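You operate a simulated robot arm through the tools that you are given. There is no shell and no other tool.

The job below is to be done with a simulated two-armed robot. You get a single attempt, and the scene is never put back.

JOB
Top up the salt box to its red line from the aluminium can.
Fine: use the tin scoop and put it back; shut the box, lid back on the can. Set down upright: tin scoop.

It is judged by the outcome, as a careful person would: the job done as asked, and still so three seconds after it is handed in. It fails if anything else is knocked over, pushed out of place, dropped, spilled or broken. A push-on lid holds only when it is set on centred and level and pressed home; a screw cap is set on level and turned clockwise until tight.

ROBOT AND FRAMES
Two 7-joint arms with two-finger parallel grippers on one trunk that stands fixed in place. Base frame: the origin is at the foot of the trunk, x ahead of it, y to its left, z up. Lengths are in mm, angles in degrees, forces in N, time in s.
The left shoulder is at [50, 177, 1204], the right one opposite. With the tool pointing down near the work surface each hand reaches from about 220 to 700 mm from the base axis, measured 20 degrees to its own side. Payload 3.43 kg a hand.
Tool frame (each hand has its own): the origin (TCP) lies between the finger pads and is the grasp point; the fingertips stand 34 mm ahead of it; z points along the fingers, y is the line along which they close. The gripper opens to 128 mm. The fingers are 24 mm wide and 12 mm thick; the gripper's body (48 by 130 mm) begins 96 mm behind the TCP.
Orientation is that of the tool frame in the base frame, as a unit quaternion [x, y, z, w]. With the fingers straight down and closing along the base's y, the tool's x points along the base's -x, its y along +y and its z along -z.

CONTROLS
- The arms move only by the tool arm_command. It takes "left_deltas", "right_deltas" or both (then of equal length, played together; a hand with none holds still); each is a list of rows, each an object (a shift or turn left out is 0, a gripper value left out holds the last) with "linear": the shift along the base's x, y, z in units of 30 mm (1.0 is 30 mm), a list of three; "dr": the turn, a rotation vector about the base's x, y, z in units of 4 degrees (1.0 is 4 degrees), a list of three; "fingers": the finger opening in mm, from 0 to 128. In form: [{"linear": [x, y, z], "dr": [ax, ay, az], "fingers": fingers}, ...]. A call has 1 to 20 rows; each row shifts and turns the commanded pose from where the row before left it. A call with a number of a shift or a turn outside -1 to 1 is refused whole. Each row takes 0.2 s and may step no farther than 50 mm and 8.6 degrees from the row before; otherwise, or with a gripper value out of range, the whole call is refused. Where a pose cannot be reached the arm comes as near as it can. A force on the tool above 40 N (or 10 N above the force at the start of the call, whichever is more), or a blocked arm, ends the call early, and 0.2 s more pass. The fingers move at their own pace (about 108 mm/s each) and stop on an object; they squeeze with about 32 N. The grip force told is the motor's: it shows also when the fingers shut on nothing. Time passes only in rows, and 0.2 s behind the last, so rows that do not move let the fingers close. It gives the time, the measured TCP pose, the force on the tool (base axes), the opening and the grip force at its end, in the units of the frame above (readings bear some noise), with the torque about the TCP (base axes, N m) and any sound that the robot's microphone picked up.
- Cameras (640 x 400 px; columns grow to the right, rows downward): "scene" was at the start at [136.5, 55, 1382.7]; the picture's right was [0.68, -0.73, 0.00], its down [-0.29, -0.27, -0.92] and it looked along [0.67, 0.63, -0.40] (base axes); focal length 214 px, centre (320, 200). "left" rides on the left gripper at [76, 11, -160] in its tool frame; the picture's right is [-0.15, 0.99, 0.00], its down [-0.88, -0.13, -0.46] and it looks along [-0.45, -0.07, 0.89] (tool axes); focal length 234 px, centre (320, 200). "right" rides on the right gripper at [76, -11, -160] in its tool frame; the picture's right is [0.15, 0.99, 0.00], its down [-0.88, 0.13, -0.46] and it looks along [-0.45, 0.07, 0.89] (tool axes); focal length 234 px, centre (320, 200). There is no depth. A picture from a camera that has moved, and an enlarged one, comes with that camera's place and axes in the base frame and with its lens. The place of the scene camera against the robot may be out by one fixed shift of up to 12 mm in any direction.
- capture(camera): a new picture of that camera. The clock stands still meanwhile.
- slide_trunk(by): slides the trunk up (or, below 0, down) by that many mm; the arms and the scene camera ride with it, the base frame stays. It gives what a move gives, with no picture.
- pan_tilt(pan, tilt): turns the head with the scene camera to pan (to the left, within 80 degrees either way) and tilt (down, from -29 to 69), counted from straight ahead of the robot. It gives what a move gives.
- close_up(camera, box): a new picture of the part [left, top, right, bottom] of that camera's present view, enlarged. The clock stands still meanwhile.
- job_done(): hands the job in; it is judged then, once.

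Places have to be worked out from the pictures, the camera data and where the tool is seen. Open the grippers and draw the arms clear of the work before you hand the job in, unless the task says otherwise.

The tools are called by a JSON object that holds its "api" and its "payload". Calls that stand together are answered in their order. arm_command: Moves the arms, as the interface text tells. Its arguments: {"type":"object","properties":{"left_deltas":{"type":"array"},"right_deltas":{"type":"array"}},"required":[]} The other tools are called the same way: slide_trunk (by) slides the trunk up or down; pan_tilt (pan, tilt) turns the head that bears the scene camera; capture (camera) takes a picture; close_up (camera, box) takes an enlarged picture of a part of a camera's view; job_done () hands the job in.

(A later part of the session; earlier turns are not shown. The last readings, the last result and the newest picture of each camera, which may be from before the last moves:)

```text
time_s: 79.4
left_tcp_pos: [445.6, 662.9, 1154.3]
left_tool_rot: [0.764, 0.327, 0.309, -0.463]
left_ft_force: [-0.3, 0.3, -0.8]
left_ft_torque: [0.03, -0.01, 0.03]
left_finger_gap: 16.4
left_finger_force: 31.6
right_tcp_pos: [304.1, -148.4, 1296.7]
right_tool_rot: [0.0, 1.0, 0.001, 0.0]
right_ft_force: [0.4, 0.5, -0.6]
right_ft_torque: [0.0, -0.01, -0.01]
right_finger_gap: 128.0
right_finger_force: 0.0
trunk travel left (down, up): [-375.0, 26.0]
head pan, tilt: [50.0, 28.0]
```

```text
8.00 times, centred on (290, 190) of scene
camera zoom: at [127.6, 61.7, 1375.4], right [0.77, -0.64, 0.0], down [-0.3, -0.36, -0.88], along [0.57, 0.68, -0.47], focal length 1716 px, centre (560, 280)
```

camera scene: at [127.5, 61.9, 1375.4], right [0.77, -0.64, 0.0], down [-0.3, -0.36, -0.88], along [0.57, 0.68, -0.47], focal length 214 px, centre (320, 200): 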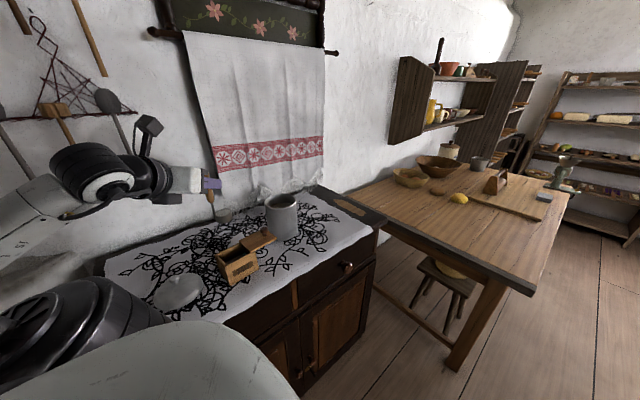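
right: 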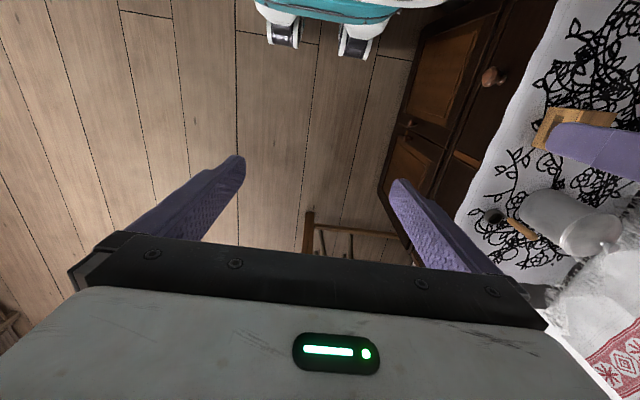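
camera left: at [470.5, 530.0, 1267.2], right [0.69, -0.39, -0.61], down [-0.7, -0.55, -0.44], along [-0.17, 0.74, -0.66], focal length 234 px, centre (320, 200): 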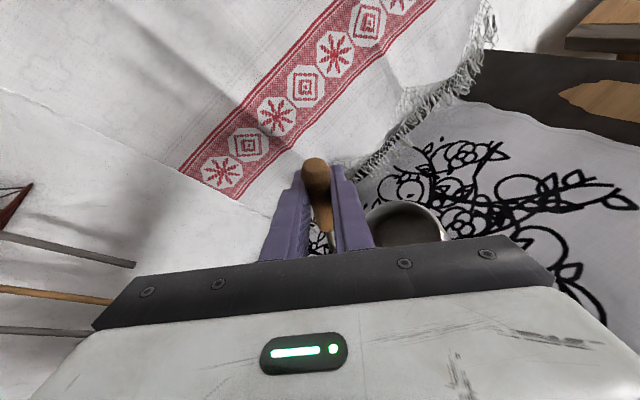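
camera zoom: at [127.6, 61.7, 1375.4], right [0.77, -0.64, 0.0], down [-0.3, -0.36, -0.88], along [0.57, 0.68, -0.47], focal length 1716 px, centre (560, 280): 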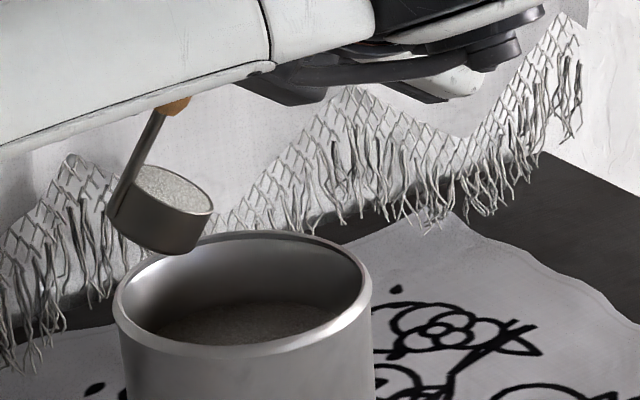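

At 30° the salt stays in the cup. I continue to 60°, shifting the lip a further 10 mm to the right over the can's middle.

{"api": "arm_command", "payload": {"left_deltas": [{"linear": [0.204, -0.095, -0.03], "dr": [0.397, 0.849, 0]}, {"linear": [0.204, -0.095, -0.04], "dr": [0.397, 0.849, 0]}, {"linear": [0.204, -0.095, -0.06], "dr": [0.397, 0.849, 0]}, {"linear": [0.204, -0.095, -0.07], "dr": [0.397, 0.849, 0]}]}}

{"api": "close_up", "payload": {"camera": "scene", "box": [265, 165, 315, 215]}}

{"api": "arm_command", "payload": {"left_deltas": [{"linear": [0.204, -0.095, -0.06], "dr": [0.397, 0.849, 0]}, {"linear": [0.204, -0.095, -0.07], "dr": [0.397, 0.849, 0]}, {"linear": [0.204, -0.095, -0.07], "dr": [0.397, 0.849, 0]}, {"linear": [0.204, -0.095, -0.08], "dr": [0.397, 0.849, 0]}]}}

{"api": "close_up", "payload": {"camera": "scene", "box": [265, 165, 315, 215]}}

```text
time_s: 80.4
left_tcp_pos: [469.8, 651.0, 1147.4]
left_tool_rot: [0.769, 0.252, 0.234, -0.539]
left_ft_force: [0.5, 0.1, -1.6]
left_ft_torque: [0.02, -0.02, 0.0]
left_finger_gap: 16.3
left_finger_force: 32.0
right_tcp_pos: [304.3, -147.3, 1296.7]
right_tool_rot: [0.0, 1.0, 0.001, -0.001]
right_ft_force: [0.3, 0.1, 0.5]
right_ft_torque: [-0.01, 0.02, 0.0]
right_finger_gap: 128.3
right_finger_force: 0.1
trunk travel left (down, up): [-375.0, 26.0]
head pan, tilt: [50.0, 28.0]
```

```text
8.00 times, centred on (290, 190) of scene
camera zoom: at [127.7, 61.8, 1375.3], right [0.77, -0.64, 0.0], down [-0.3, -0.36, -0.88], along [0.57, 0.68, -0.47], focal length 1716 px, centre (560, 280)
```

zoom: 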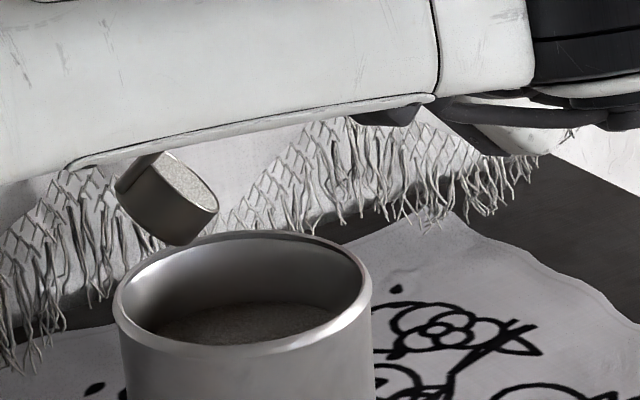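

```text
time_s: 81.4
left_tcp_pos: [493.1, 638.8, 1139.9]
left_tool_rot: [0.761, 0.172, 0.155, -0.606]
left_ft_force: [1.0, 0.1, -1.3]
left_ft_torque: [-0.03, -0.08, -0.01]
left_finger_gap: 16.5
left_finger_force: 31.9
right_tcp_pos: [304.9, -148.2, 1297.0]
right_tool_rot: [0.0, 1.0, 0.001, 0.0]
right_ft_force: [0.6, -0.7, -0.1]
right_ft_torque: [-0.02, 0.01, -0.02]
right_finger_gap: 128.0
right_finger_force: 0.0
trunk travel left (down, up): [-375.0, 26.0]
head pan, tilt: [50.0, 28.0]
```

```text
8.00 times, centred on (290, 190) of scene
camera zoom: at [127.7, 61.7, 1375.3], right [0.77, -0.64, 0.0], down [-0.3, -0.36, -0.88], along [0.57, 0.68, -0.47], focal length 1716 px, centre (560, 280)
```

zoom: 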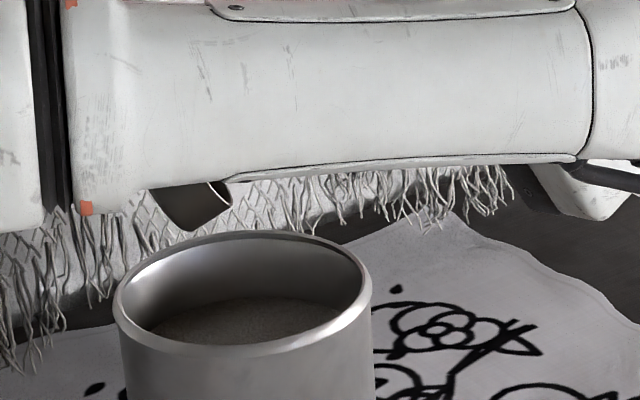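

At 45° it was still full; at 60° the forearm hides the cup. I check with the hand camera.

{"api": "capture", "payload": {"camera": "left"}}

{"api": "close_up", "payload": {"camera": "scene", "box": [275, 180, 300, 200]}}

```text
taken
camera left: at [560.3, 487.3, 1196.9], right [0.32, -0.21, -0.92], down [-0.86, -0.48, -0.18], along [-0.41, 0.85, -0.34], focal length 234 px, centre (320, 200)
```

left: 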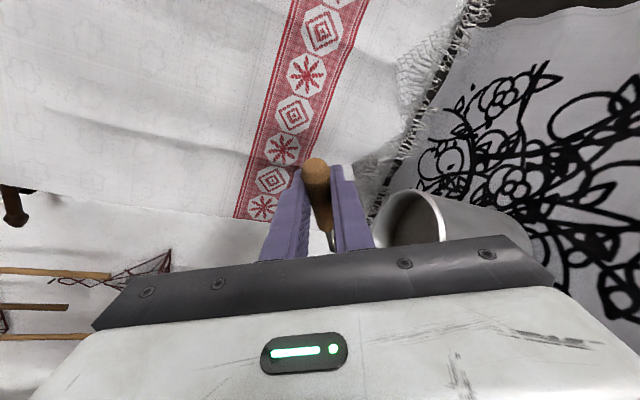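

```text
16.00 times, centred on (288, 190) of scene
camera zoom: at [127.7, 61.7, 1375.3], right [0.77, -0.64, 0.0], down [-0.3, -0.36, -0.88], along [0.57, 0.68, -0.47], focal length 3432 px, centre (840, 360)
```

zoom: 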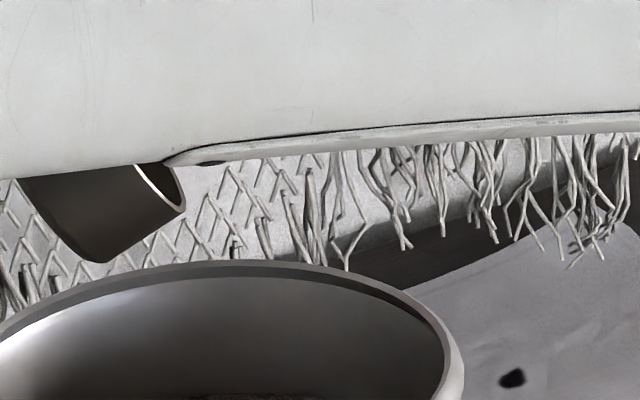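

By 60° the lip side of the cup is bare, so salt runs out between 45° and 60°. I continue to 90° over the can to test the reach and empty it.

{"api": "arm_command", "payload": {"left_deltas": [{"linear": [0.16, -0.075, -0.12], "dr": [0.397, 0.849, 0]}, {"linear": [0.14, -0.065, -0.13], "dr": [0.397, 0.849, 0]}, {"linear": [0.13, -0.06, -0.14], "dr": [0.397, 0.849, 0]}, {"linear": [0.12, -0.055, -0.14], "dr": [0.397, 0.849, 0]}, {"linear": [0.11, -0.05, -0.15], "dr": [0.397, 0.849, 0]}, {"linear": [0.1, -0.05, -0.15], "dr": [0.397, 0.849, 0]}, {"linear": [0.1, -0.05, -0.16], "dr": [0.397, 0.849, 0]}, {"linear": [0.09, -0.04, -0.16], "dr": [0.397, 0.849, 0]}, {}, {}]}}

{"api": "capture", "payload": {"camera": "left"}}

{"api": "capture", "payload": {"camera": "scene"}}

```text
time_s: 83.6
left_tcp_pos: [522.3, 626.1, 1104.4]
left_tool_rot: [-0.705, -0.009, 0.01, 0.709]
left_ft_force: [0.9, 0.4, -1.4]
left_ft_torque: [-0.06, -0.1, 0.01]
left_finger_gap: 16.6
left_finger_force: 31.4
right_tcp_pos: [303.4, -148.5, 1297.5]
right_tool_rot: [-0.001, 1.0, 0.001, 0.001]
right_ft_force: [0.2, 0.1, -0.1]
right_ft_torque: [0.0, -0.04, 0.0]
right_finger_gap: 127.8
right_finger_force: 0.0
trunk travel left (down, up): [-375.0, 26.0]
head pan, tilt: [50.0, 28.0]
```

```text
taken
camera left: at [600.9, 469.0, 1091.5], right [-0.15, 0.0, -0.99], down [-0.87, -0.48, 0.13], along [-0.47, 0.88, 0.07], focal length 234 px, centre (320, 200)
```

left: 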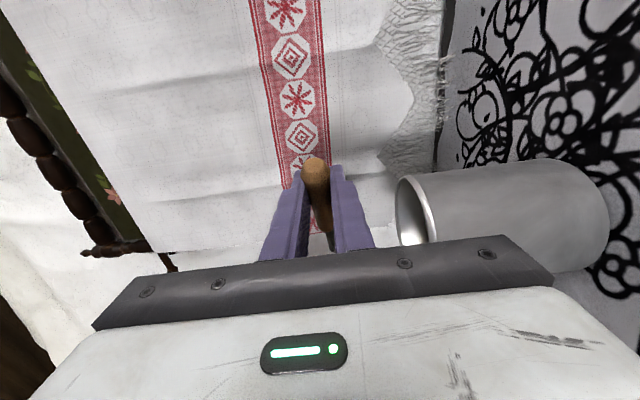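

```text
taken
camera scene: at [127.6, 61.8, 1375.3], right [0.77, -0.64, 0.0], down [-0.3, -0.36, -0.88], along [0.57, 0.68, -0.47], focal length 214 px, centre (320, 200)
```

scene: 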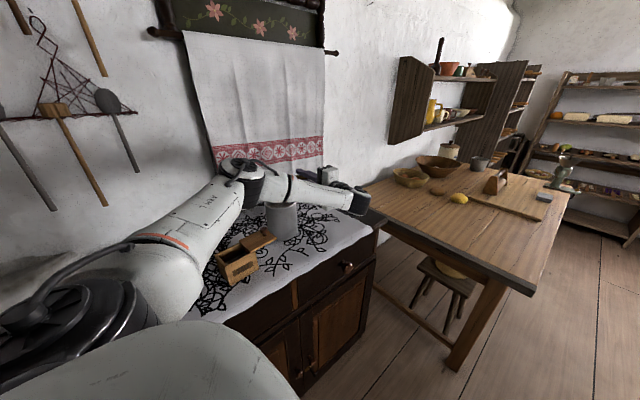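

A 90° roll is reachable here. I roll back upright along the same path and check that the cup emptied.

{"api": "arm_command", "payload": {"left_deltas": [{"linear": [-0.09, 0.04, 0.16], "dr": [-0.397, -0.849, 0]}, {"linear": [-0.1, 0.05, 0.16], "dr": [-0.397, -0.849, 0]}, {"linear": [-0.1, 0.05, 0.15], "dr": [-0.397, -0.849, 0]}, {"linear": [-0.11, 0.05, 0.15], "dr": [-0.397, -0.849, 0]}, {"linear": [-0.12, 0.055, 0.14], "dr": [-0.397, -0.849, 0]}, {"linear": [-0.13, 0.06, 0.14], "dr": [-0.397, -0.849, 0]}, {"linear": [-0.14, 0.065, 0.13], "dr": [-0.397, -0.849, 0]}, {"linear": [-0.16, 0.075, 0.12], "dr": [-0.397, -0.849, 0]}, {"linear": [-0.204, 0.095, 0.08], "dr": [-0.397, -0.849, 0]}, {"linear": [-0.204, 0.095, 0.07], "dr": [-0.397, -0.849, 0]}, {"linear": [-0.204, 0.095, 0.07], "dr": [-0.397, -0.849, 0]}, {"linear": [-0.204, 0.095, 0.06], "dr": [-0.397, -0.849, 0]}, {"linear": [-0.204, 0.095, 0.07], "dr": [-0.397, -0.849, 0]}, {"linear": [-0.204, 0.095, 0.06], "dr": [-0.397, -0.849, 0]}, {"linear": [-0.204, 0.095, 0.04], "dr": [-0.397, -0.849, 0]}, {"linear": [-0.204, 0.095, 0.03], "dr": [-0.397, -0.849, 0]}]}}

{"api": "close_up", "payload": {"camera": "scene", "box": [260, 160, 310, 210]}}

```text
time_s: 87.0
left_tcp_pos: [446.7, 663.5, 1154.0]
left_tool_rot: [0.764, 0.328, 0.311, -0.461]
left_ft_force: [0.3, -0.1, -0.5]
left_ft_torque: [-0.04, -0.06, 0.01]
left_finger_gap: 16.7
left_finger_force: 32.0
right_tcp_pos: [303.1, -147.5, 1296.9]
right_tool_rot: [0.0, 1.0, 0.001, 0.0]
right_ft_force: [-0.5, 0.0, -0.5]
right_ft_torque: [0.01, 0.0, 0.0]
right_finger_gap: 128.0
right_finger_force: 0.1
trunk travel left (down, up): [-375.0, 26.0]
head pan, tilt: [50.0, 28.0]
```

```text
8.00 times, centred on (285, 185) of scene
camera zoom: at [127.3, 61.9, 1375.4], right [0.77, -0.64, 0.0], down [-0.3, -0.36, -0.88], along [0.57, 0.68, -0.47], focal length 1716 px, centre (600, 320)
```

zoom: 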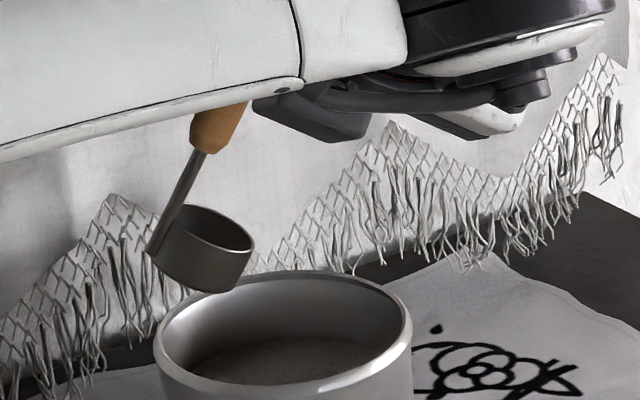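

At 90° the cup emptied fully, so at most 90° is needed. I bring it upright, then take the empty scoop out in front of the chest to a clear spot so I can lower the trunk, which moves the shoulder away from the wrist for the pour at the box.

{"api": "arm_command", "payload": {"left_deltas": [{"linear": [-0.172, 0.08, -0.041], "dr": [-0.397, -0.849, 0]}, {"linear": [-0.172, 0.08, -0.041], "dr": [-0.397, -0.849, 0]}, {"linear": [-0.172, 0.08, -0.041], "dr": [-0.397, -0.849, 0]}, {"linear": [-0.172, 0.08, -0.041], "dr": [-0.397, -0.849, 0]}, {"linear": [-0.172, 0.08, -0.041], "dr": [-0.397, -0.849, 0]}, {"linear": [-0.172, 0.08, -0.041], "dr": [-0.397, -0.849, 0]}, {"linear": [-0.172, 0.08, -0.041], "dr": [-0.397, -0.849, 0]}, {"linear": [-0.172, 0.08, -0.041], "dr": [-0.397, -0.849, 0]}, {"linear": [0.1, 0, 0.8]}]}}

{"api": "arm_command", "payload": {"left_deltas": [{"linear": [0.23, -0.9, 0]}, {"linear": [0.23, -0.9, 0]}, {"linear": [0.23, -0.9, 0]}, {"linear": [0.23, -0.9, 0]}, {"linear": [0.23, -0.9, 0]}, {"linear": [0.23, -0.9, 0]}, {"linear": [0.23, -0.9, 0]}, {"linear": [0.23, -0.9, 0]}, {"linear": [0.23, -0.9, 0]}, {"linear": [0.23, -0.9, 0]}, {"linear": [0.23, -0.9, 0]}]}}

{"api": "capture", "payload": {"camera": "scene"}}

{"api": "capture", "payload": {"camera": "left"}}

```text
time_s: 89.0
left_tcp_pos: [407.8, 682.1, 1168.2]
left_tool_rot: [0.716, 0.459, 0.442, -0.284]
left_ft_force: [-0.3, 1.0, -0.7]
left_ft_torque: [0.02, 0.02, -0.03]
left_finger_gap: 16.5
left_finger_force: 31.9
right_tcp_pos: [303.5, -146.4, 1296.8]
right_tool_rot: [0.0, 1.0, 0.001, 0.0]
right_ft_force: [-0.1, 0.8, 0.0]
right_ft_torque: [0.02, 0.04, 0.02]
right_finger_gap: 127.9
right_finger_force: 0.0
trunk travel left (down, up): [-375.0, 26.0]
head pan, tilt: [50.0, 28.0]
```

```text
time_s: 91.4
left_tcp_pos: [484.0, 383.6, 1169.3]
left_tool_rot: [0.716, 0.458, 0.443, -0.285]
left_ft_force: [0.4, -0.2, -1.2]
left_ft_torque: [0.03, 0.01, 0.01]
left_finger_gap: 16.7
left_finger_force: 32.2
right_tcp_pos: [303.2, -149.9, 1295.8]
right_tool_rot: [0.0, 1.0, 0.001, 0.0]
right_ft_force: [-1.0, -0.4, 1.0]
right_ft_torque: [0.02, 0.0, -0.03]
right_finger_gap: 127.7
right_finger_force: 0.0
trunk travel left (down, up): [-375.0, 26.0]
head pan, tilt: [50.0, 28.0]
```

```text
taken
camera scene: at [127.9, 61.2, 1375.3], right [0.77, -0.64, 0.0], down [-0.3, -0.36, -0.88], along [0.57, 0.68, -0.47], focal length 214 px, centre (320, 200)
```

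scene: 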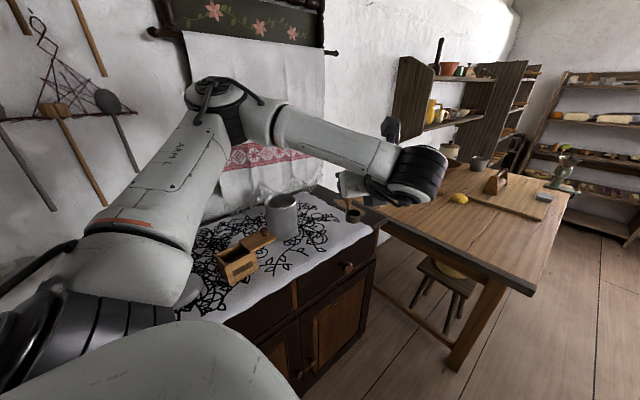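

```text
taken
camera left: at [447.0, 279.6, 1307.6], right [0.87, -0.47, -0.13], down [-0.45, -0.67, -0.59], along [0.19, 0.57, -0.8], focal length 234 px, centre (320, 200)
```

left: 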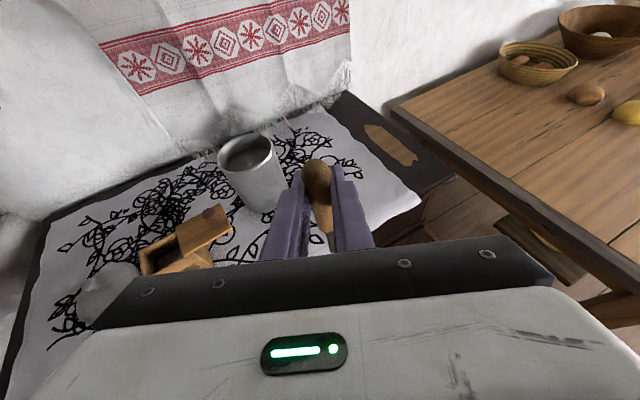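

The elbow rides high (z≈1360) and the space under the hand is free. I lower the trunk 100 mm and check.

{"api": "slide_trunk", "payload": {"by": -100}}

{"api": "capture", "payload": {"camera": "scene"}}

{"api": "capture", "payload": {"camera": "left"}}

```text
time_s: 92.8
left_tcp_pos: [482.6, 383.7, 1069.1]
left_tool_rot: [0.716, 0.458, 0.443, -0.285]
left_ft_force: [0.9, 0.2, -0.5]
left_ft_torque: [-0.02, 0.03, -0.04]
left_finger_gap: 16.5
left_finger_force: 32.4
right_tcp_pos: [304.1, -148.5, 1197.3]
right_tool_rot: [0.001, 1.0, 0.001, 0.0]
right_ft_force: [0.2, -0.4, -0.4]
right_ft_torque: [0.0, -0.01, 0.02]
right_finger_gap: 128.1
right_finger_force: 0.1
trunk travel left (down, up): [-275.0, 126.0]
head pan, tilt: [50.0, 28.0]
```

```text
taken
camera scene: at [127.4, 61.8, 1275.4], right [0.77, -0.64, 0.0], down [-0.3, -0.36, -0.88], along [0.57, 0.68, -0.47], focal length 214 px, centre (320, 200)
```

scene: 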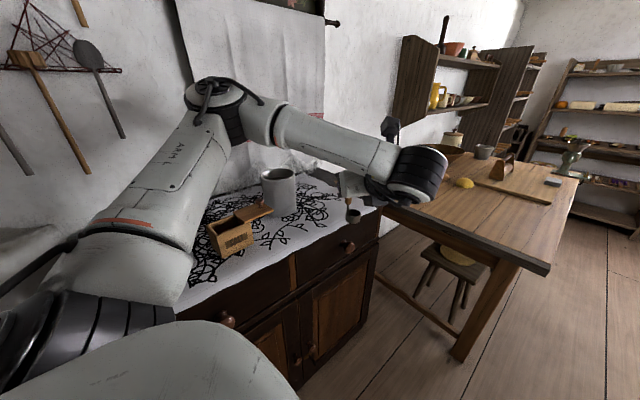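

```text
taken
camera left: at [446.5, 280.2, 1207.8], right [0.87, -0.47, -0.13], down [-0.45, -0.67, -0.59], along [0.19, 0.57, -0.8], focal length 234 px, centre (320, 200)
```

left: 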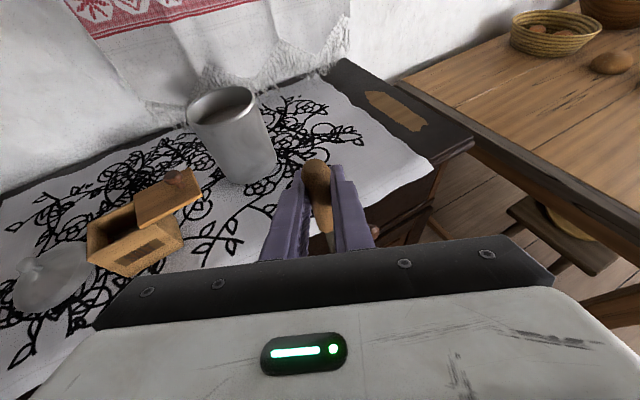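

All clear. I lower the trunk another 100 mm.

{"api": "slide_trunk", "payload": {"by": -100}}

{"api": "capture", "payload": {"camera": "left"}}

```text
time_s: 94.1
left_tcp_pos: [482.6, 383.9, 969.1]
left_tool_rot: [0.716, 0.458, 0.442, -0.285]
left_ft_force: [0.0, -0.8, -0.7]
left_ft_torque: [-0.01, 0.03, -0.02]
left_finger_gap: 16.5
left_finger_force: 32.2
right_tcp_pos: [303.0, -148.9, 1097.2]
right_tool_rot: [0.0, 1.0, 0.001, 0.0]
right_ft_force: [0.1, -0.5, 0.2]
right_ft_torque: [0.03, 0.02, -0.01]
right_finger_gap: 127.8
right_finger_force: 0.2
trunk travel left (down, up): [-175.0, 226.0]
head pan, tilt: [50.0, 28.0]
```

```text
taken
camera left: at [446.6, 280.2, 1107.8], right [0.87, -0.47, -0.13], down [-0.45, -0.67, -0.59], along [0.19, 0.57, -0.8], focal length 234 px, centre (320, 200)
```

left: 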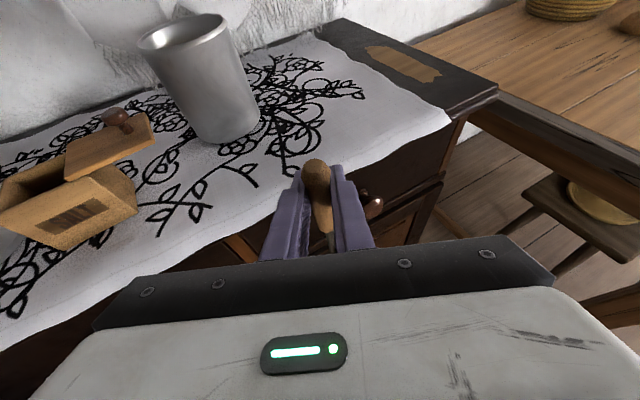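

Now I raise the empty scoop again and move it over the box with the heading turned to 85°, as a rehearsal of the pour.

{"api": "arm_command", "payload": {"left_deltas": [{"linear": [0, 0, 0.95]}, {"linear": [0, 0, 0.95]}, {"linear": [0, 0, 0.95]}, {"linear": [0, 0, 0.95]}, {"linear": [0, 0, 0.95]}, {"linear": [0, 0, 0.95]}, {"linear": [0, 0, 0.85]}]}}

{"api": "arm_command", "payload": {"left_deltas": [{"linear": [-0.8, 0.55, 0], "dr": [0, 0, 0.42]}, {"linear": [-0.8, 0.55, 0], "dr": [0, 0, 0.42]}, {"linear": [-0.8, 0.55, 0], "dr": [0, 0, 0.42]}, {"linear": [-0.8, 0.55, 0], "dr": [0, 0, 0.42]}, {"linear": [-0.8, 0.55, 0], "dr": [0, 0, 0.42]}, {"linear": [-0.8, 0.55, 0], "dr": [0, 0, 0.42]}, {"linear": [-0.8, 0.55, 0], "dr": [0, 0, 0.42]}, {"linear": [-0.8, 0.55, 0], "dr": [0, 0, 0.42]}, {"linear": [-0.8, 0.55, 0], "dr": [0, 0, 0.42]}, {"linear": [-0.8, 0.55, 0], "dr": [0, 0, 0.42]}, {"linear": [-0.8, 0.55, 0], "dr": [0, 0, 0.42]}, {"linear": [-0.8, 0.5, 0], "dr": [0, 0, 0.38]}]}}

{"api": "capture", "payload": {"camera": "left"}}

{"api": "capture", "payload": {"camera": "scene"}}

```text
time_s: 95.7
left_tcp_pos: [481.8, 384.8, 1165.0]
left_tool_rot: [0.716, 0.459, 0.442, -0.286]
left_ft_force: [-0.2, 0.2, -1.7]
left_ft_torque: [-0.02, 0.03, 0.0]
left_finger_gap: 16.5
left_finger_force: 31.8
right_tcp_pos: [302.8, -147.5, 1097.3]
right_tool_rot: [0.0, 1.0, 0.001, 0.0]
right_ft_force: [-1.1, 0.5, -0.3]
right_ft_torque: [0.01, 0.01, 0.0]
right_finger_gap: 128.0
right_finger_force: 0.1
trunk travel left (down, up): [-175.0, 226.0]
head pan, tilt: [50.0, 28.0]
```

```text
time_s: 98.3
left_tcp_pos: [383.0, 583.9, 1142.8]
left_tool_rot: [0.626, 0.576, 0.386, -0.357]
left_ft_force: [0.0, -0.1, -1.8]
left_ft_torque: [0.02, -0.03, 0.01]
left_finger_gap: 16.6
left_finger_force: 32.0
left hand out of reach, approached as far as the arm can: row 4, 5, 6, 7, 8, 9, 10, 11, 12
right_tcp_pos: [303.8, -148.2, 1097.4]
right_tool_rot: [0.0, 1.0, 0.001, 0.0]
right_ft_force: [0.7, 0.6, -0.7]
right_ft_torque: [-0.01, 0.01, 0.02]
right_finger_gap: 127.9
right_finger_force: 0.0
trunk travel left (down, up): [-175.0, 226.0]
head pan, tilt: [50.0, 28.0]
```

```text
taken
camera left: at [384.5, 473.9, 1281.2], right [0.98, -0.15, -0.13], down [-0.2, -0.79, -0.58], along [-0.02, 0.6, -0.8], focal length 234 px, centre (320, 200)
```

left: 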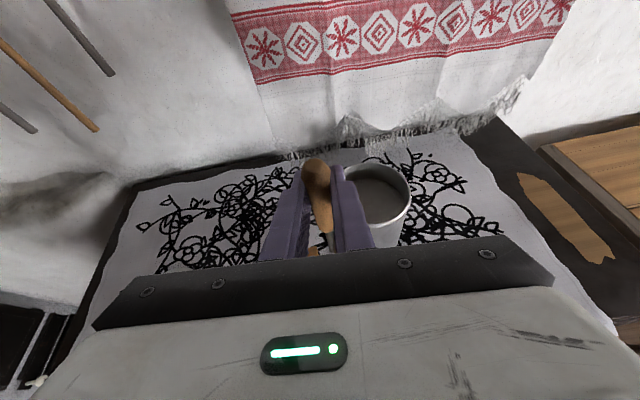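

```text
taken
camera scene: at [127.6, 61.9, 1175.3], right [0.77, -0.64, 0.0], down [-0.3, -0.36, -0.88], along [0.57, 0.68, -0.47], focal length 214 px, centre (320, 200)
```

scene: 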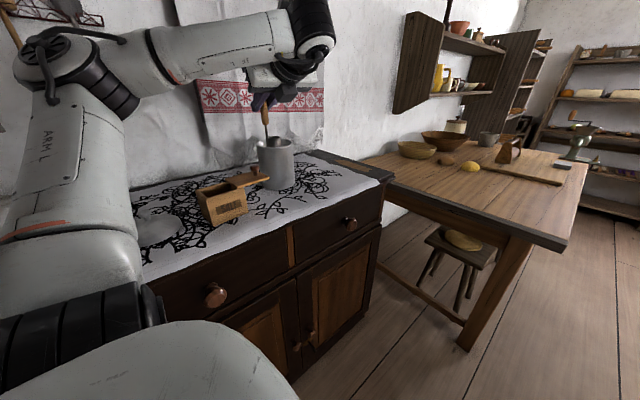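

Here the wrist's bend limits stop the hand at heading 85°. The elbow rides out to the left, so a heading of about −15° (hand coming from the left, pointing +x) should suit the box much better at the original trunk height; I raise the trunk back.

{"api": "slide_trunk", "payload": {"by": 200}}

{"api": "arm_command", "payload": {"left_deltas": [{"linear": [0, 0, -0.9]}, {"linear": [0, 0, -0.9]}, {"linear": [0, 0, -0.9]}, {"linear": [0, 0, -0.9]}, {"linear": [0, 0, -0.9]}, {"linear": [0, 0, -0.9]}]}}

{"api": "capture", "payload": {"camera": "scene"}}

```text
time_s: 100.5
left_tcp_pos: [383.2, 583.1, 1342.3]
left_tool_rot: [0.626, 0.576, 0.386, -0.357]
left_ft_force: [-1.4, -0.9, -0.7]
left_ft_torque: [0.01, -0.04, 0.01]
left_finger_gap: 16.5
left_finger_force: 32.2
right_tcp_pos: [303.6, -148.2, 1296.8]
right_tool_rot: [0.0, 1.0, 0.002, 0.0]
right_ft_force: [-0.3, -0.6, -0.3]
right_ft_torque: [-0.01, 0.0, 0.0]
right_finger_gap: 128.1
right_finger_force: 0.0
trunk travel left (down, up): [-375.0, 26.0]
head pan, tilt: [50.0, 28.0]
```

```text
time_s: 101.9
left_tcp_pos: [395.2, 586.4, 1182.9]
left_tool_rot: [0.625, 0.576, 0.386, -0.357]
left_ft_force: [-0.6, -0.6, -0.9]
left_ft_torque: [0.02, 0.02, 0.04]
left_finger_gap: 16.5
left_finger_force: 32.0
left hand out of reach, approached as far as the arm can: row 1, 2, 3
right_tcp_pos: [303.7, -146.4, 1296.3]
right_tool_rot: [0.0, 1.0, 0.001, 0.0]
right_ft_force: [0.1, -0.6, 1.2]
right_ft_torque: [0.01, 0.02, 0.02]
right_finger_gap: 127.9
right_finger_force: 0.1
trunk travel left (down, up): [-375.0, 26.0]
head pan, tilt: [50.0, 28.0]
```

```text
taken
camera scene: at [127.7, 62.2, 1375.3], right [0.77, -0.64, 0.0], down [-0.3, -0.36, -0.88], along [0.57, 0.68, -0.47], focal length 214 px, centre (320, 200)
```

scene: 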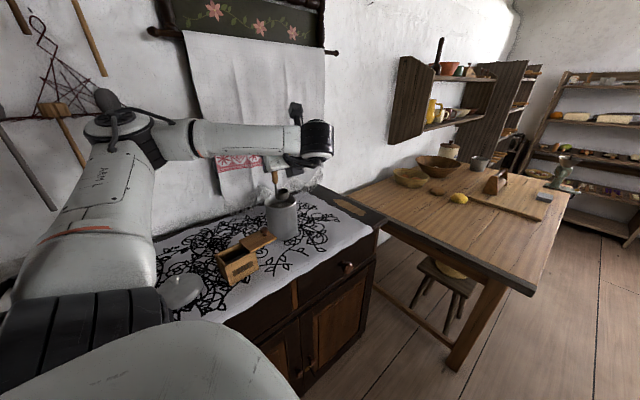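

At (395,586,1183). I now turn the heading from 85° to about −15° in place, still with the empty scoop.

{"api": "arm_command", "payload": {"left_deltas": [{"dr": [0, 0, -1]}, {"dr": [0, 0, -1]}, {"dr": [0, 0, -1]}, {"dr": [0, 0, -1]}, {"dr": [0, 0, -1]}, {"dr": [0, 0, -1]}, {"dr": [0, 0, -1]}, {"dr": [0, 0, -1]}, {"dr": [0, 0, -1]}, {"dr": [0, 0, -1]}, {"dr": [0, 0, -1]}, {"dr": [0, 0, -1]}, {"dr": [0, 0, -1]}, {"dr": [0, 0, -1]}, {"dr": [0, 0, -1]}, {"dr": [0, 0, -1]}, {"dr": [0, 0, -1]}, {"dr": [0, 0, -1]}, {"dr": [0, 0, -1]}, {"dr": [0, 0, -1]}]}}

{"api": "arm_command", "payload": {"left_deltas": [{"dr": [0, 0, -1]}, {"dr": [0, 0, -1]}, {"dr": [0, 0, -1]}, {"dr": [0, 0, -1]}, {"dr": [0, 0, -1]}]}}

{"api": "capture", "payload": {"camera": "scene"}}

{"api": "capture", "payload": {"camera": "left"}}

```text
time_s: 106.1
left_tcp_pos: [395.0, 586.4, 1180.8]
left_tool_rot: [0.849, 0.038, 0.526, -0.025]
left_ft_force: [0.5, 0.5, -0.4]
left_ft_torque: [0.03, 0.02, 0.01]
left_finger_gap: 16.4
left_finger_force: 31.9
right_tcp_pos: [304.4, -147.1, 1298.8]
right_tool_rot: [0.0, 1.0, 0.001, 0.0]
right_ft_force: [-0.4, 0.3, 0.1]
right_ft_torque: [-0.02, 0.01, 0.02]
right_finger_gap: 128.1
right_finger_force: 0.1
trunk travel left (down, up): [-375.0, 26.0]
head pan, tilt: [50.0, 28.0]
```

```text
time_s: 107.3
left_tcp_pos: [395.0, 587.3, 1182.8]
left_tool_rot: [0.843, -0.11, 0.522, 0.067]
left_ft_force: [0.5, 0.5, -0.3]
left_ft_torque: [0.01, -0.01, -0.06]
left_finger_gap: 16.2
left_finger_force: 32.2
right_tcp_pos: [304.1, -148.9, 1298.1]
right_tool_rot: [0.0, 1.0, 0.001, -0.001]
right_ft_force: [0.5, -0.1, -0.7]
right_ft_torque: [-0.01, -0.01, -0.01]
right_finger_gap: 128.3
right_finger_force: 0.0
trunk travel left (down, up): [-375.0, 26.0]
head pan, tilt: [50.0, 28.0]
```

```text
taken
camera scene: at [127.6, 62.0, 1375.3], right [0.77, -0.64, 0.0], down [-0.3, -0.36, -0.88], along [0.57, 0.68, -0.47], focal length 214 px, centre (320, 200)
```

scene: 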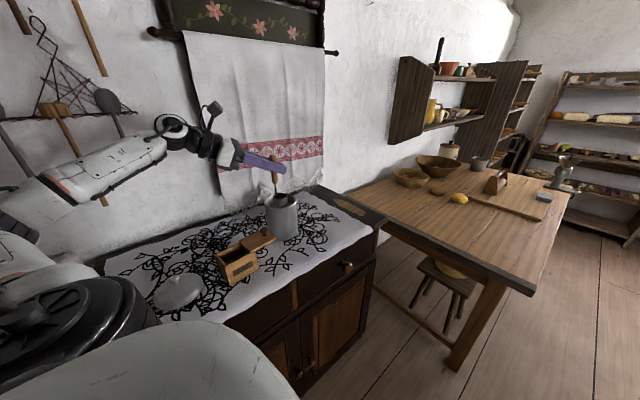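

```text
taken
camera left: at [284.6, 603.7, 1321.2], right [-0.32, -0.94, -0.13], down [-0.74, 0.33, -0.58], along [0.59, -0.09, -0.8], focal length 234 px, centre (320, 200)
```

left: 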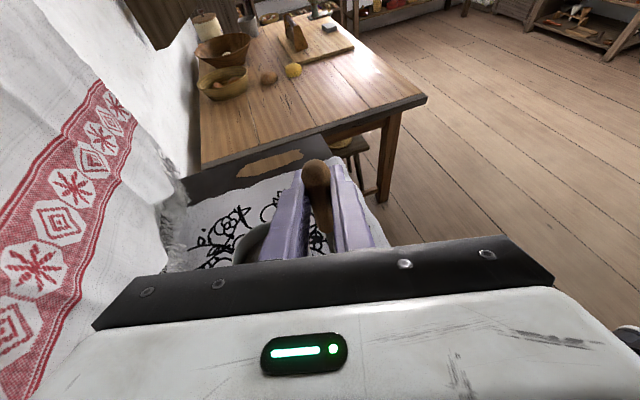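

Heading −15° is reached without trouble. I move on to the rehearsal start over the box: TCP (238,624), then down to z 1120.

{"api": "arm_command", "payload": {"left_deltas": [{"linear": [-0.87, 0.205, -0.1]}, {"linear": [-0.87, 0.205, -0.1]}, {"linear": [-0.87, 0.205, -0.1]}, {"linear": [-0.87, 0.205, -0.1]}, {"linear": [-0.87, 0.205, -0.1]}, {"linear": [-0.87, 0.205, -0.1]}, {"linear": [0, 0, -0.75]}, {"linear": [0, 0, -0.75]}]}}

{"api": "capture", "payload": {"camera": "left"}}

{"api": "close_up", "payload": {"camera": "scene", "box": [150, 130, 310, 290]}}

```text
time_s: 109.1
left_tcp_pos: [236.2, 623.0, 1118.6]
left_tool_rot: [0.843, -0.11, 0.523, 0.067]
left_ft_force: [-0.2, 0.6, -0.5]
left_ft_torque: [0.01, 0.01, 0.04]
left_finger_gap: 16.2
left_finger_force: 31.9
right_tcp_pos: [303.6, -147.7, 1297.3]
right_tool_rot: [0.0, 1.0, 0.001, 0.0]
right_ft_force: [-0.3, 0.2, 0.4]
right_ft_torque: [0.0, 0.0, 0.01]
right_finger_gap: 128.0
right_finger_force: 0.0
trunk travel left (down, up): [-375.0, 26.0]
head pan, tilt: [50.0, 28.0]
```

```text
taken
camera left: at [126.9, 640.3, 1257.0], right [-0.31, -0.94, -0.13], down [-0.74, 0.33, -0.59], along [0.59, -0.09, -0.8], focal length 234 px, centre (320, 200)
```

left: 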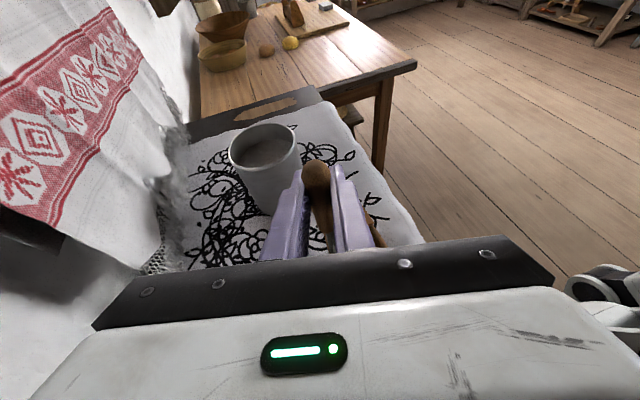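

```text
2.50 times, centred on (230, 210) of scene
camera zoom: at [127.4, 61.9, 1375.4], right [0.77, -0.64, 0.0], down [-0.3, -0.36, -0.88], along [0.57, 0.68, -0.47], focal length 536 px, centre (545, 175)
```

zoom: 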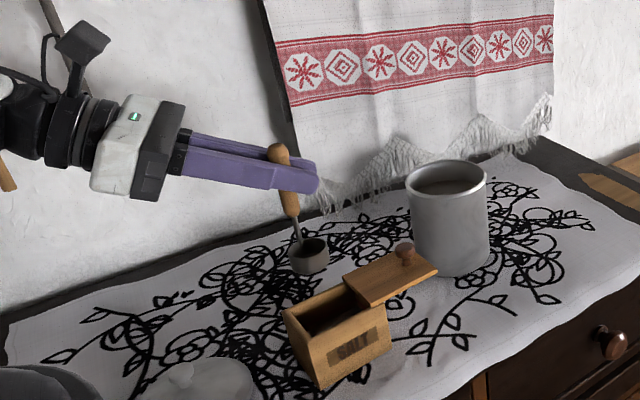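

The hand reaches the start easily and the head camera sees cup and box well. I rehearse the tilt with the empty cup to 45°, keeping the lip over the opening.

{"api": "arm_command", "payload": {"left_deltas": [{"linear": [-0.049, -0.197, -0.115], "dr": [0.988, -0.265, 0]}, {"linear": [-0.049, -0.197, -0.115], "dr": [0.988, -0.265, 0]}, {"linear": [-0.049, -0.197, -0.115], "dr": [0.988, -0.265, 0]}, {"linear": [-0.049, -0.197, -0.115], "dr": [0.988, -0.265, 0]}, {"linear": [-0.049, -0.197, -0.115], "dr": [0.988, -0.265, 0]}, {"linear": [-0.049, -0.197, -0.115], "dr": [0.988, -0.265, 0]}, {"linear": [-0.049, -0.197, -0.115], "dr": [0.988, -0.265, 0]}, {"linear": [-0.049, -0.197, -0.115], "dr": [0.988, -0.265, 0]}, {"linear": [-0.049, -0.197, -0.115], "dr": [0.988, -0.265, 0]}, {"linear": [-0.049, -0.197, -0.115], "dr": [0.988, -0.265, 0]}, {"linear": [-0.049, -0.197, -0.115], "dr": [0.988, -0.265, 0]}]}}

{"api": "close_up", "payload": {"camera": "scene", "box": [150, 130, 310, 290]}}

{"api": "capture", "payload": {"camera": "left"}}

```text
time_s: 111.5
left_tcp_pos: [225.0, 593.4, 1147.8]
left_tool_rot: [0.752, -0.302, 0.525, -0.26]
left_ft_force: [-0.4, -0.3, -1.3]
left_ft_torque: [-0.01, 0.04, -0.05]
left_finger_gap: 16.3
left_finger_force: 31.8
left hand out of reach, approached as far as the arm can: row 4, 5, 6, 7, 8, 9, 10, 11
right_tcp_pos: [304.3, -148.4, 1297.0]
right_tool_rot: [0.0, 1.0, 0.001, -0.001]
right_ft_force: [0.0, 0.0, -0.2]
right_ft_torque: [0.02, -0.02, -0.02]
right_finger_gap: 128.3
right_finger_force: 0.0
trunk travel left (down, up): [-375.0, 26.0]
head pan, tilt: [50.0, 28.0]
```

```text
2.50 times, centred on (230, 210) of scene
camera zoom: at [127.4, 61.6, 1375.4], right [0.77, -0.64, 0.0], down [-0.3, -0.36, -0.88], along [0.57, 0.68, -0.47], focal length 536 px, centre (545, 175)
```

zoom: 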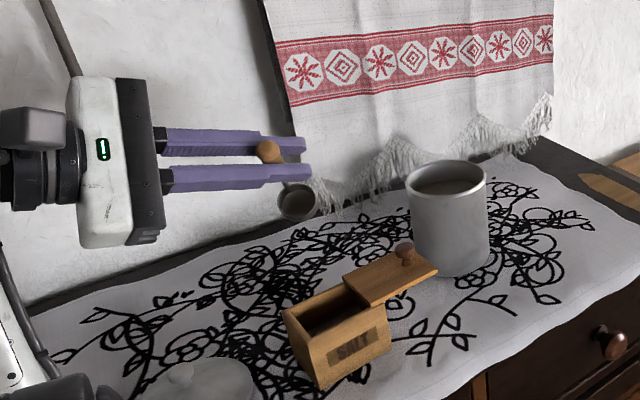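

```text
taken
camera left: at [90.2, 518.9, 1237.9], right [-0.22, -0.57, -0.79], down [-0.64, 0.69, -0.32], along [0.73, 0.44, -0.52], focal length 234 px, centre (320, 200)
```

left: 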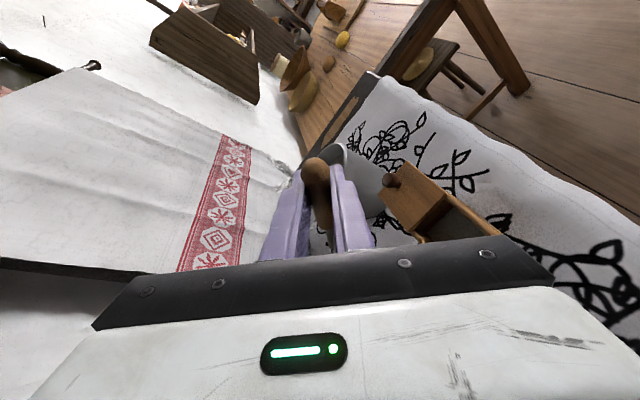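

In this pose the tilt drives the arm out of its range (orientation reached, but 67 mm too high), so this heading won't do either. By the arm's geometry the trunk fully down with a heading near 40° should give room; I roll back upright first.

{"api": "arm_command", "payload": {"left_deltas": [{"linear": [0.04, 0.094, 0.05], "dr": [-0.988, 0.265, 0]}, {"linear": [0.04, 0.094, 0.05], "dr": [-0.988, 0.265, 0]}, {"linear": [0.04, 0.094, 0.05], "dr": [-0.988, 0.265, 0]}, {"linear": [0.04, 0.094, 0.05], "dr": [-0.988, 0.265, 0]}, {"linear": [0.04, 0.094, 0.05], "dr": [-0.988, 0.265, 0]}, {"linear": [0.04, 0.094, 0.05], "dr": [-0.988, 0.265, 0]}, {"linear": [0.04, 0.094, 0.05], "dr": [-0.988, 0.265, 0]}, {"linear": [0.04, 0.094, 0.05], "dr": [-0.988, 0.265, 0]}, {"linear": [0.04, 0.094, 0.05], "dr": [-0.988, 0.265, 0]}, {"linear": [0.04, 0.094, 0.05], "dr": [-0.988, 0.265, 0]}, {"linear": [0.04, 0.094, 0.05], "dr": [-0.988, 0.265, 0]}]}}

{"api": "capture", "payload": {"camera": "scene"}}

```text
time_s: 113.9
left_tcp_pos: [237.4, 624.8, 1164.1]
left_tool_rot: [0.843, -0.109, 0.523, 0.067]
left_ft_force: [0.8, 0.4, -1.0]
left_ft_torque: [0.04, -0.02, -0.01]
left_finger_gap: 16.5
left_finger_force: 32.1
right_tcp_pos: [303.2, -147.2, 1297.4]
right_tool_rot: [-0.001, 1.0, 0.001, 0.0]
right_ft_force: [-0.1, 0.3, -0.5]
right_ft_torque: [-0.02, 0.01, -0.01]
right_finger_gap: 127.9
right_finger_force: 0.1
trunk travel left (down, up): [-375.0, 26.0]
head pan, tilt: [50.0, 28.0]
```

```text
taken
camera scene: at [127.6, 61.8, 1375.3], right [0.77, -0.64, 0.0], down [-0.3, -0.36, -0.88], along [0.57, 0.68, -0.47], focal length 214 px, centre (320, 200)
```

scene: 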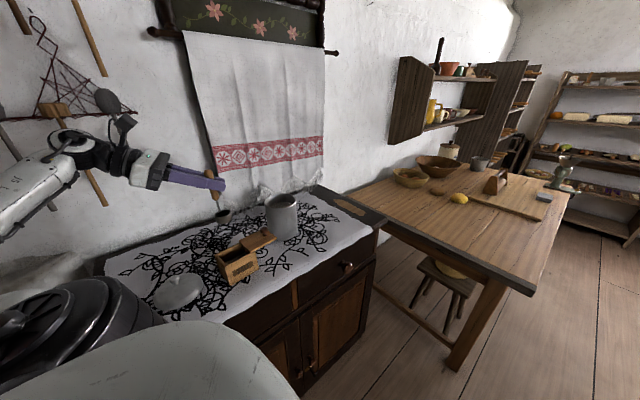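

Back upright at (237,625,1164). Rolling the other way (counter-clockwise, hand swinging to the back of the box) keeps the wrist comfortably bent by my geometry, so I rehearse that at heading 0° with the empty cup.

{"api": "arm_command", "payload": {"left_deltas": [{"linear": [-0.16, 0, -0.3], "dr": [0, 0, 0.94]}, {"linear": [-0.16, 0, -0.3], "dr": [0, 0, 0.94]}, {"linear": [-0.16, 0, -0.3], "dr": [0, 0, 0.94]}, {"linear": [-0.16, 0, -0.3], "dr": [0, 0, 0.94]}, {"linear": [0, 0, -0.18], "dr": [-1, 0, 0]}, {"linear": [0, 0, -0.18], "dr": [-1, 0, 0]}, {"linear": [0, 0, -0.18], "dr": [-1, 0, 0]}, {"linear": [0, 0, -0.18], "dr": [-1, 0, 0]}, {"linear": [0, 0, -0.18], "dr": [-1, 0, 0]}, {"linear": [0, 0, -0.18], "dr": [-1, 0, 0]}, {"linear": [0, 0, -0.18], "dr": [-1, 0, 0]}, {"linear": [0, 0, -0.18], "dr": [-1, 0, 0]}, {"linear": [0, 0, -0.18], "dr": [-1, 0, 0]}, {"linear": [0, 0, -0.18], "dr": [-1, 0, 0]}, {"linear": [0, 0, -0.18], "dr": [-1, 0, 0]}]}}

{"api": "capture", "payload": {"camera": "scene"}}

```text
time_s: 117.1
left_tcp_pos: [218.1, 623.9, 1068.2]
left_tool_rot: [0.789, 0.199, 0.487, 0.317]
left_ft_force: [0.1, 0.2, -1.6]
left_ft_torque: [0.02, 0.01, -0.01]
left_finger_gap: 16.4
left_finger_force: 32.1
right_tcp_pos: [305.4, -146.5, 1296.3]
right_tool_rot: [0.0, 1.0, 0.001, 0.0]
right_ft_force: [0.1, 0.5, -2.1]
right_ft_torque: [0.02, -0.02, 0.0]
right_finger_gap: 128.2
right_finger_force: 0.1
trunk travel left (down, up): [-375.0, 26.0]
head pan, tilt: [50.0, 28.0]
```

```text
taken
camera scene: at [127.5, 61.9, 1375.4], right [0.77, -0.64, 0.0], down [-0.3, -0.36, -0.88], along [0.57, 0.68, -0.47], focal length 214 px, centre (320, 200)
```

scene: 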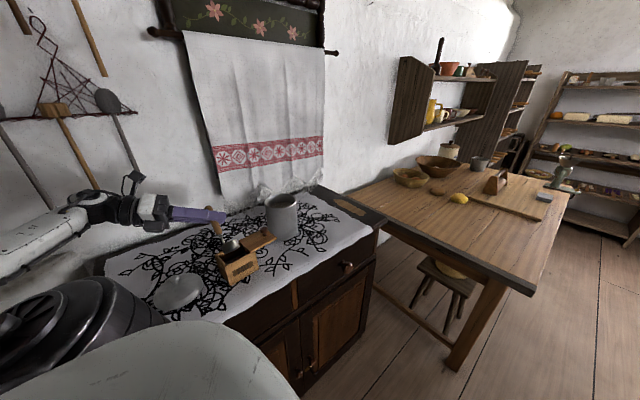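

It reached 44° exactly where commanded. I continue the rehearsal to about 76°.

{"api": "arm_command", "payload": {"left_deltas": [{"linear": [0, 0.133, -0.12], "dr": [-1, 0, 0]}, {"linear": [0, 0.133, -0.12], "dr": [-1, 0, 0]}, {"linear": [0, 0.133, -0.12], "dr": [-1, 0, 0]}, {"linear": [0, 0.133, -0.12], "dr": [-1, 0, 0]}, {"linear": [0, 0.11, -0.13], "dr": [-1, 0, 0]}, {"linear": [0, 0.11, -0.13], "dr": [-1, 0, 0]}, {"linear": [0, 0.1, -0.13], "dr": [-1, 0, 0]}, {"linear": [0, 0.1, -0.13], "dr": [-1, 0, 0]}]}}

{"api": "close_up", "payload": {"camera": "scene", "box": [120, 150, 310, 300]}}

{"api": "capture", "payload": {"camera": "left"}}

```text
time_s: 118.9
left_tcp_pos: [217.8, 652.5, 1039.3]
left_tool_rot: [0.671, 0.326, 0.413, 0.522]
left_ft_force: [-0.5, 0.4, -1.3]
left_ft_torque: [0.05, -0.03, -0.02]
left_finger_gap: 16.5
left_finger_force: 32.2
right_tcp_pos: [304.8, -147.2, 1296.5]
right_tool_rot: [0.0, 1.0, 0.0, 0.0]
right_ft_force: [0.1, 0.3, -0.4]
right_ft_torque: [0.0, 0.02, 0.05]
right_finger_gap: 127.9
right_finger_force: 0.0
trunk travel left (down, up): [-375.0, 26.0]
head pan, tilt: [50.0, 28.0]
```

```text
2.67 times, centred on (215, 225) of scene
camera zoom: at [127.6, 61.9, 1375.3], right [0.77, -0.64, 0.0], down [-0.3, -0.36, -0.88], along [0.57, 0.68, -0.47], focal length 572 px, centre (600, 133)
```

zoom: 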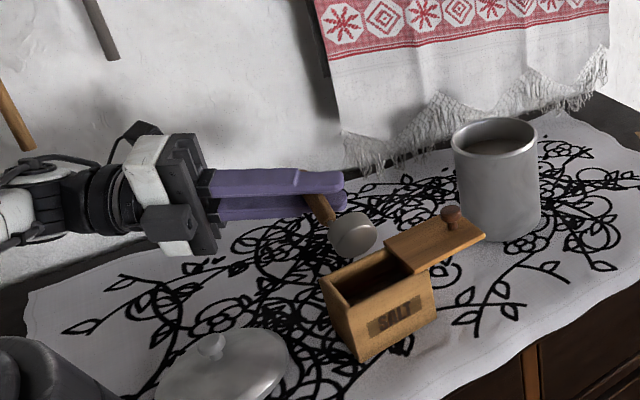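

```text
taken
camera left: at [108.0, 785.0, 1083.3], right [-0.06, -0.37, 0.93], down [-0.8, -0.54, -0.26], along [0.6, -0.76, -0.26], focal length 234 px, centre (320, 200)
```

left: 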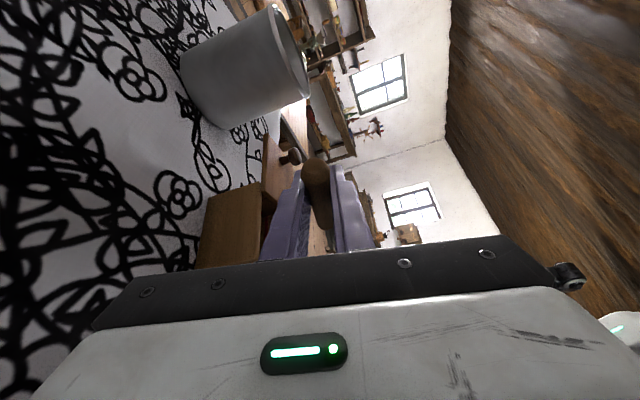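

The counter-clockwise tilt works all the way at the box. Before returning for salt, I look at the box interior and red line from the head camera.

{"api": "close_up", "payload": {"camera": "scene", "box": [205, 225, 275, 285]}}

{"api": "capture", "payload": {"camera": "right"}}

```text
6.67 times, centred on (240, 255) of scene
camera zoom: at [127.6, 61.9, 1375.3], right [0.77, -0.64, 0.0], down [-0.3, -0.36, -0.88], along [0.57, 0.68, -0.47], focal length 1430 px, centre (853, -167)
```

zoom: 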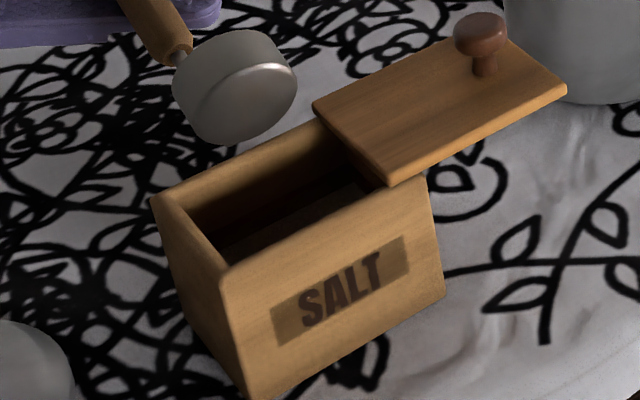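

```text
taken
camera right: at [227.7, -159.5, 1457.8], right [-0.15, 0.99, 0.0], down [0.88, 0.13, 0.46], along [0.45, 0.07, -0.89], focal length 234 px, centre (320, 200)
```

right: 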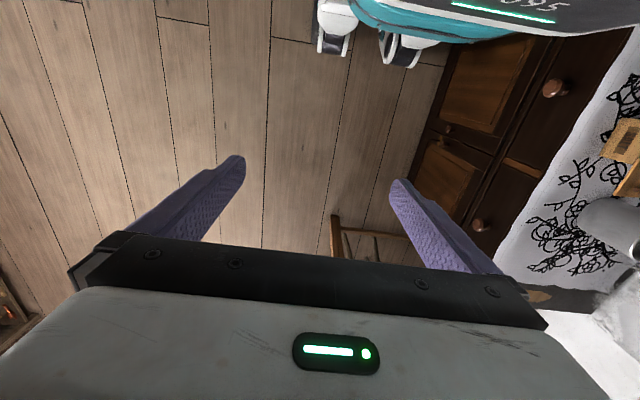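

I zoom further into the dark opening to find the red line and the salt surface.

{"api": "close_up", "payload": {"camera": "scene", "box": [222, 240, 250, 258]}}

```text
16.00 times, centred on (236, 249) of scene
camera zoom: at [127.6, 61.9, 1375.3], right [0.77, -0.64, 0.0], down [-0.3, -0.36, -0.88], along [0.57, 0.68, -0.47], focal length 3432 px, centre (1664, -584)
```

zoom: 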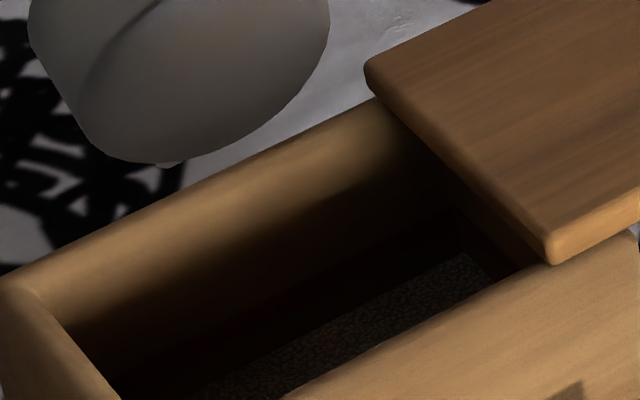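

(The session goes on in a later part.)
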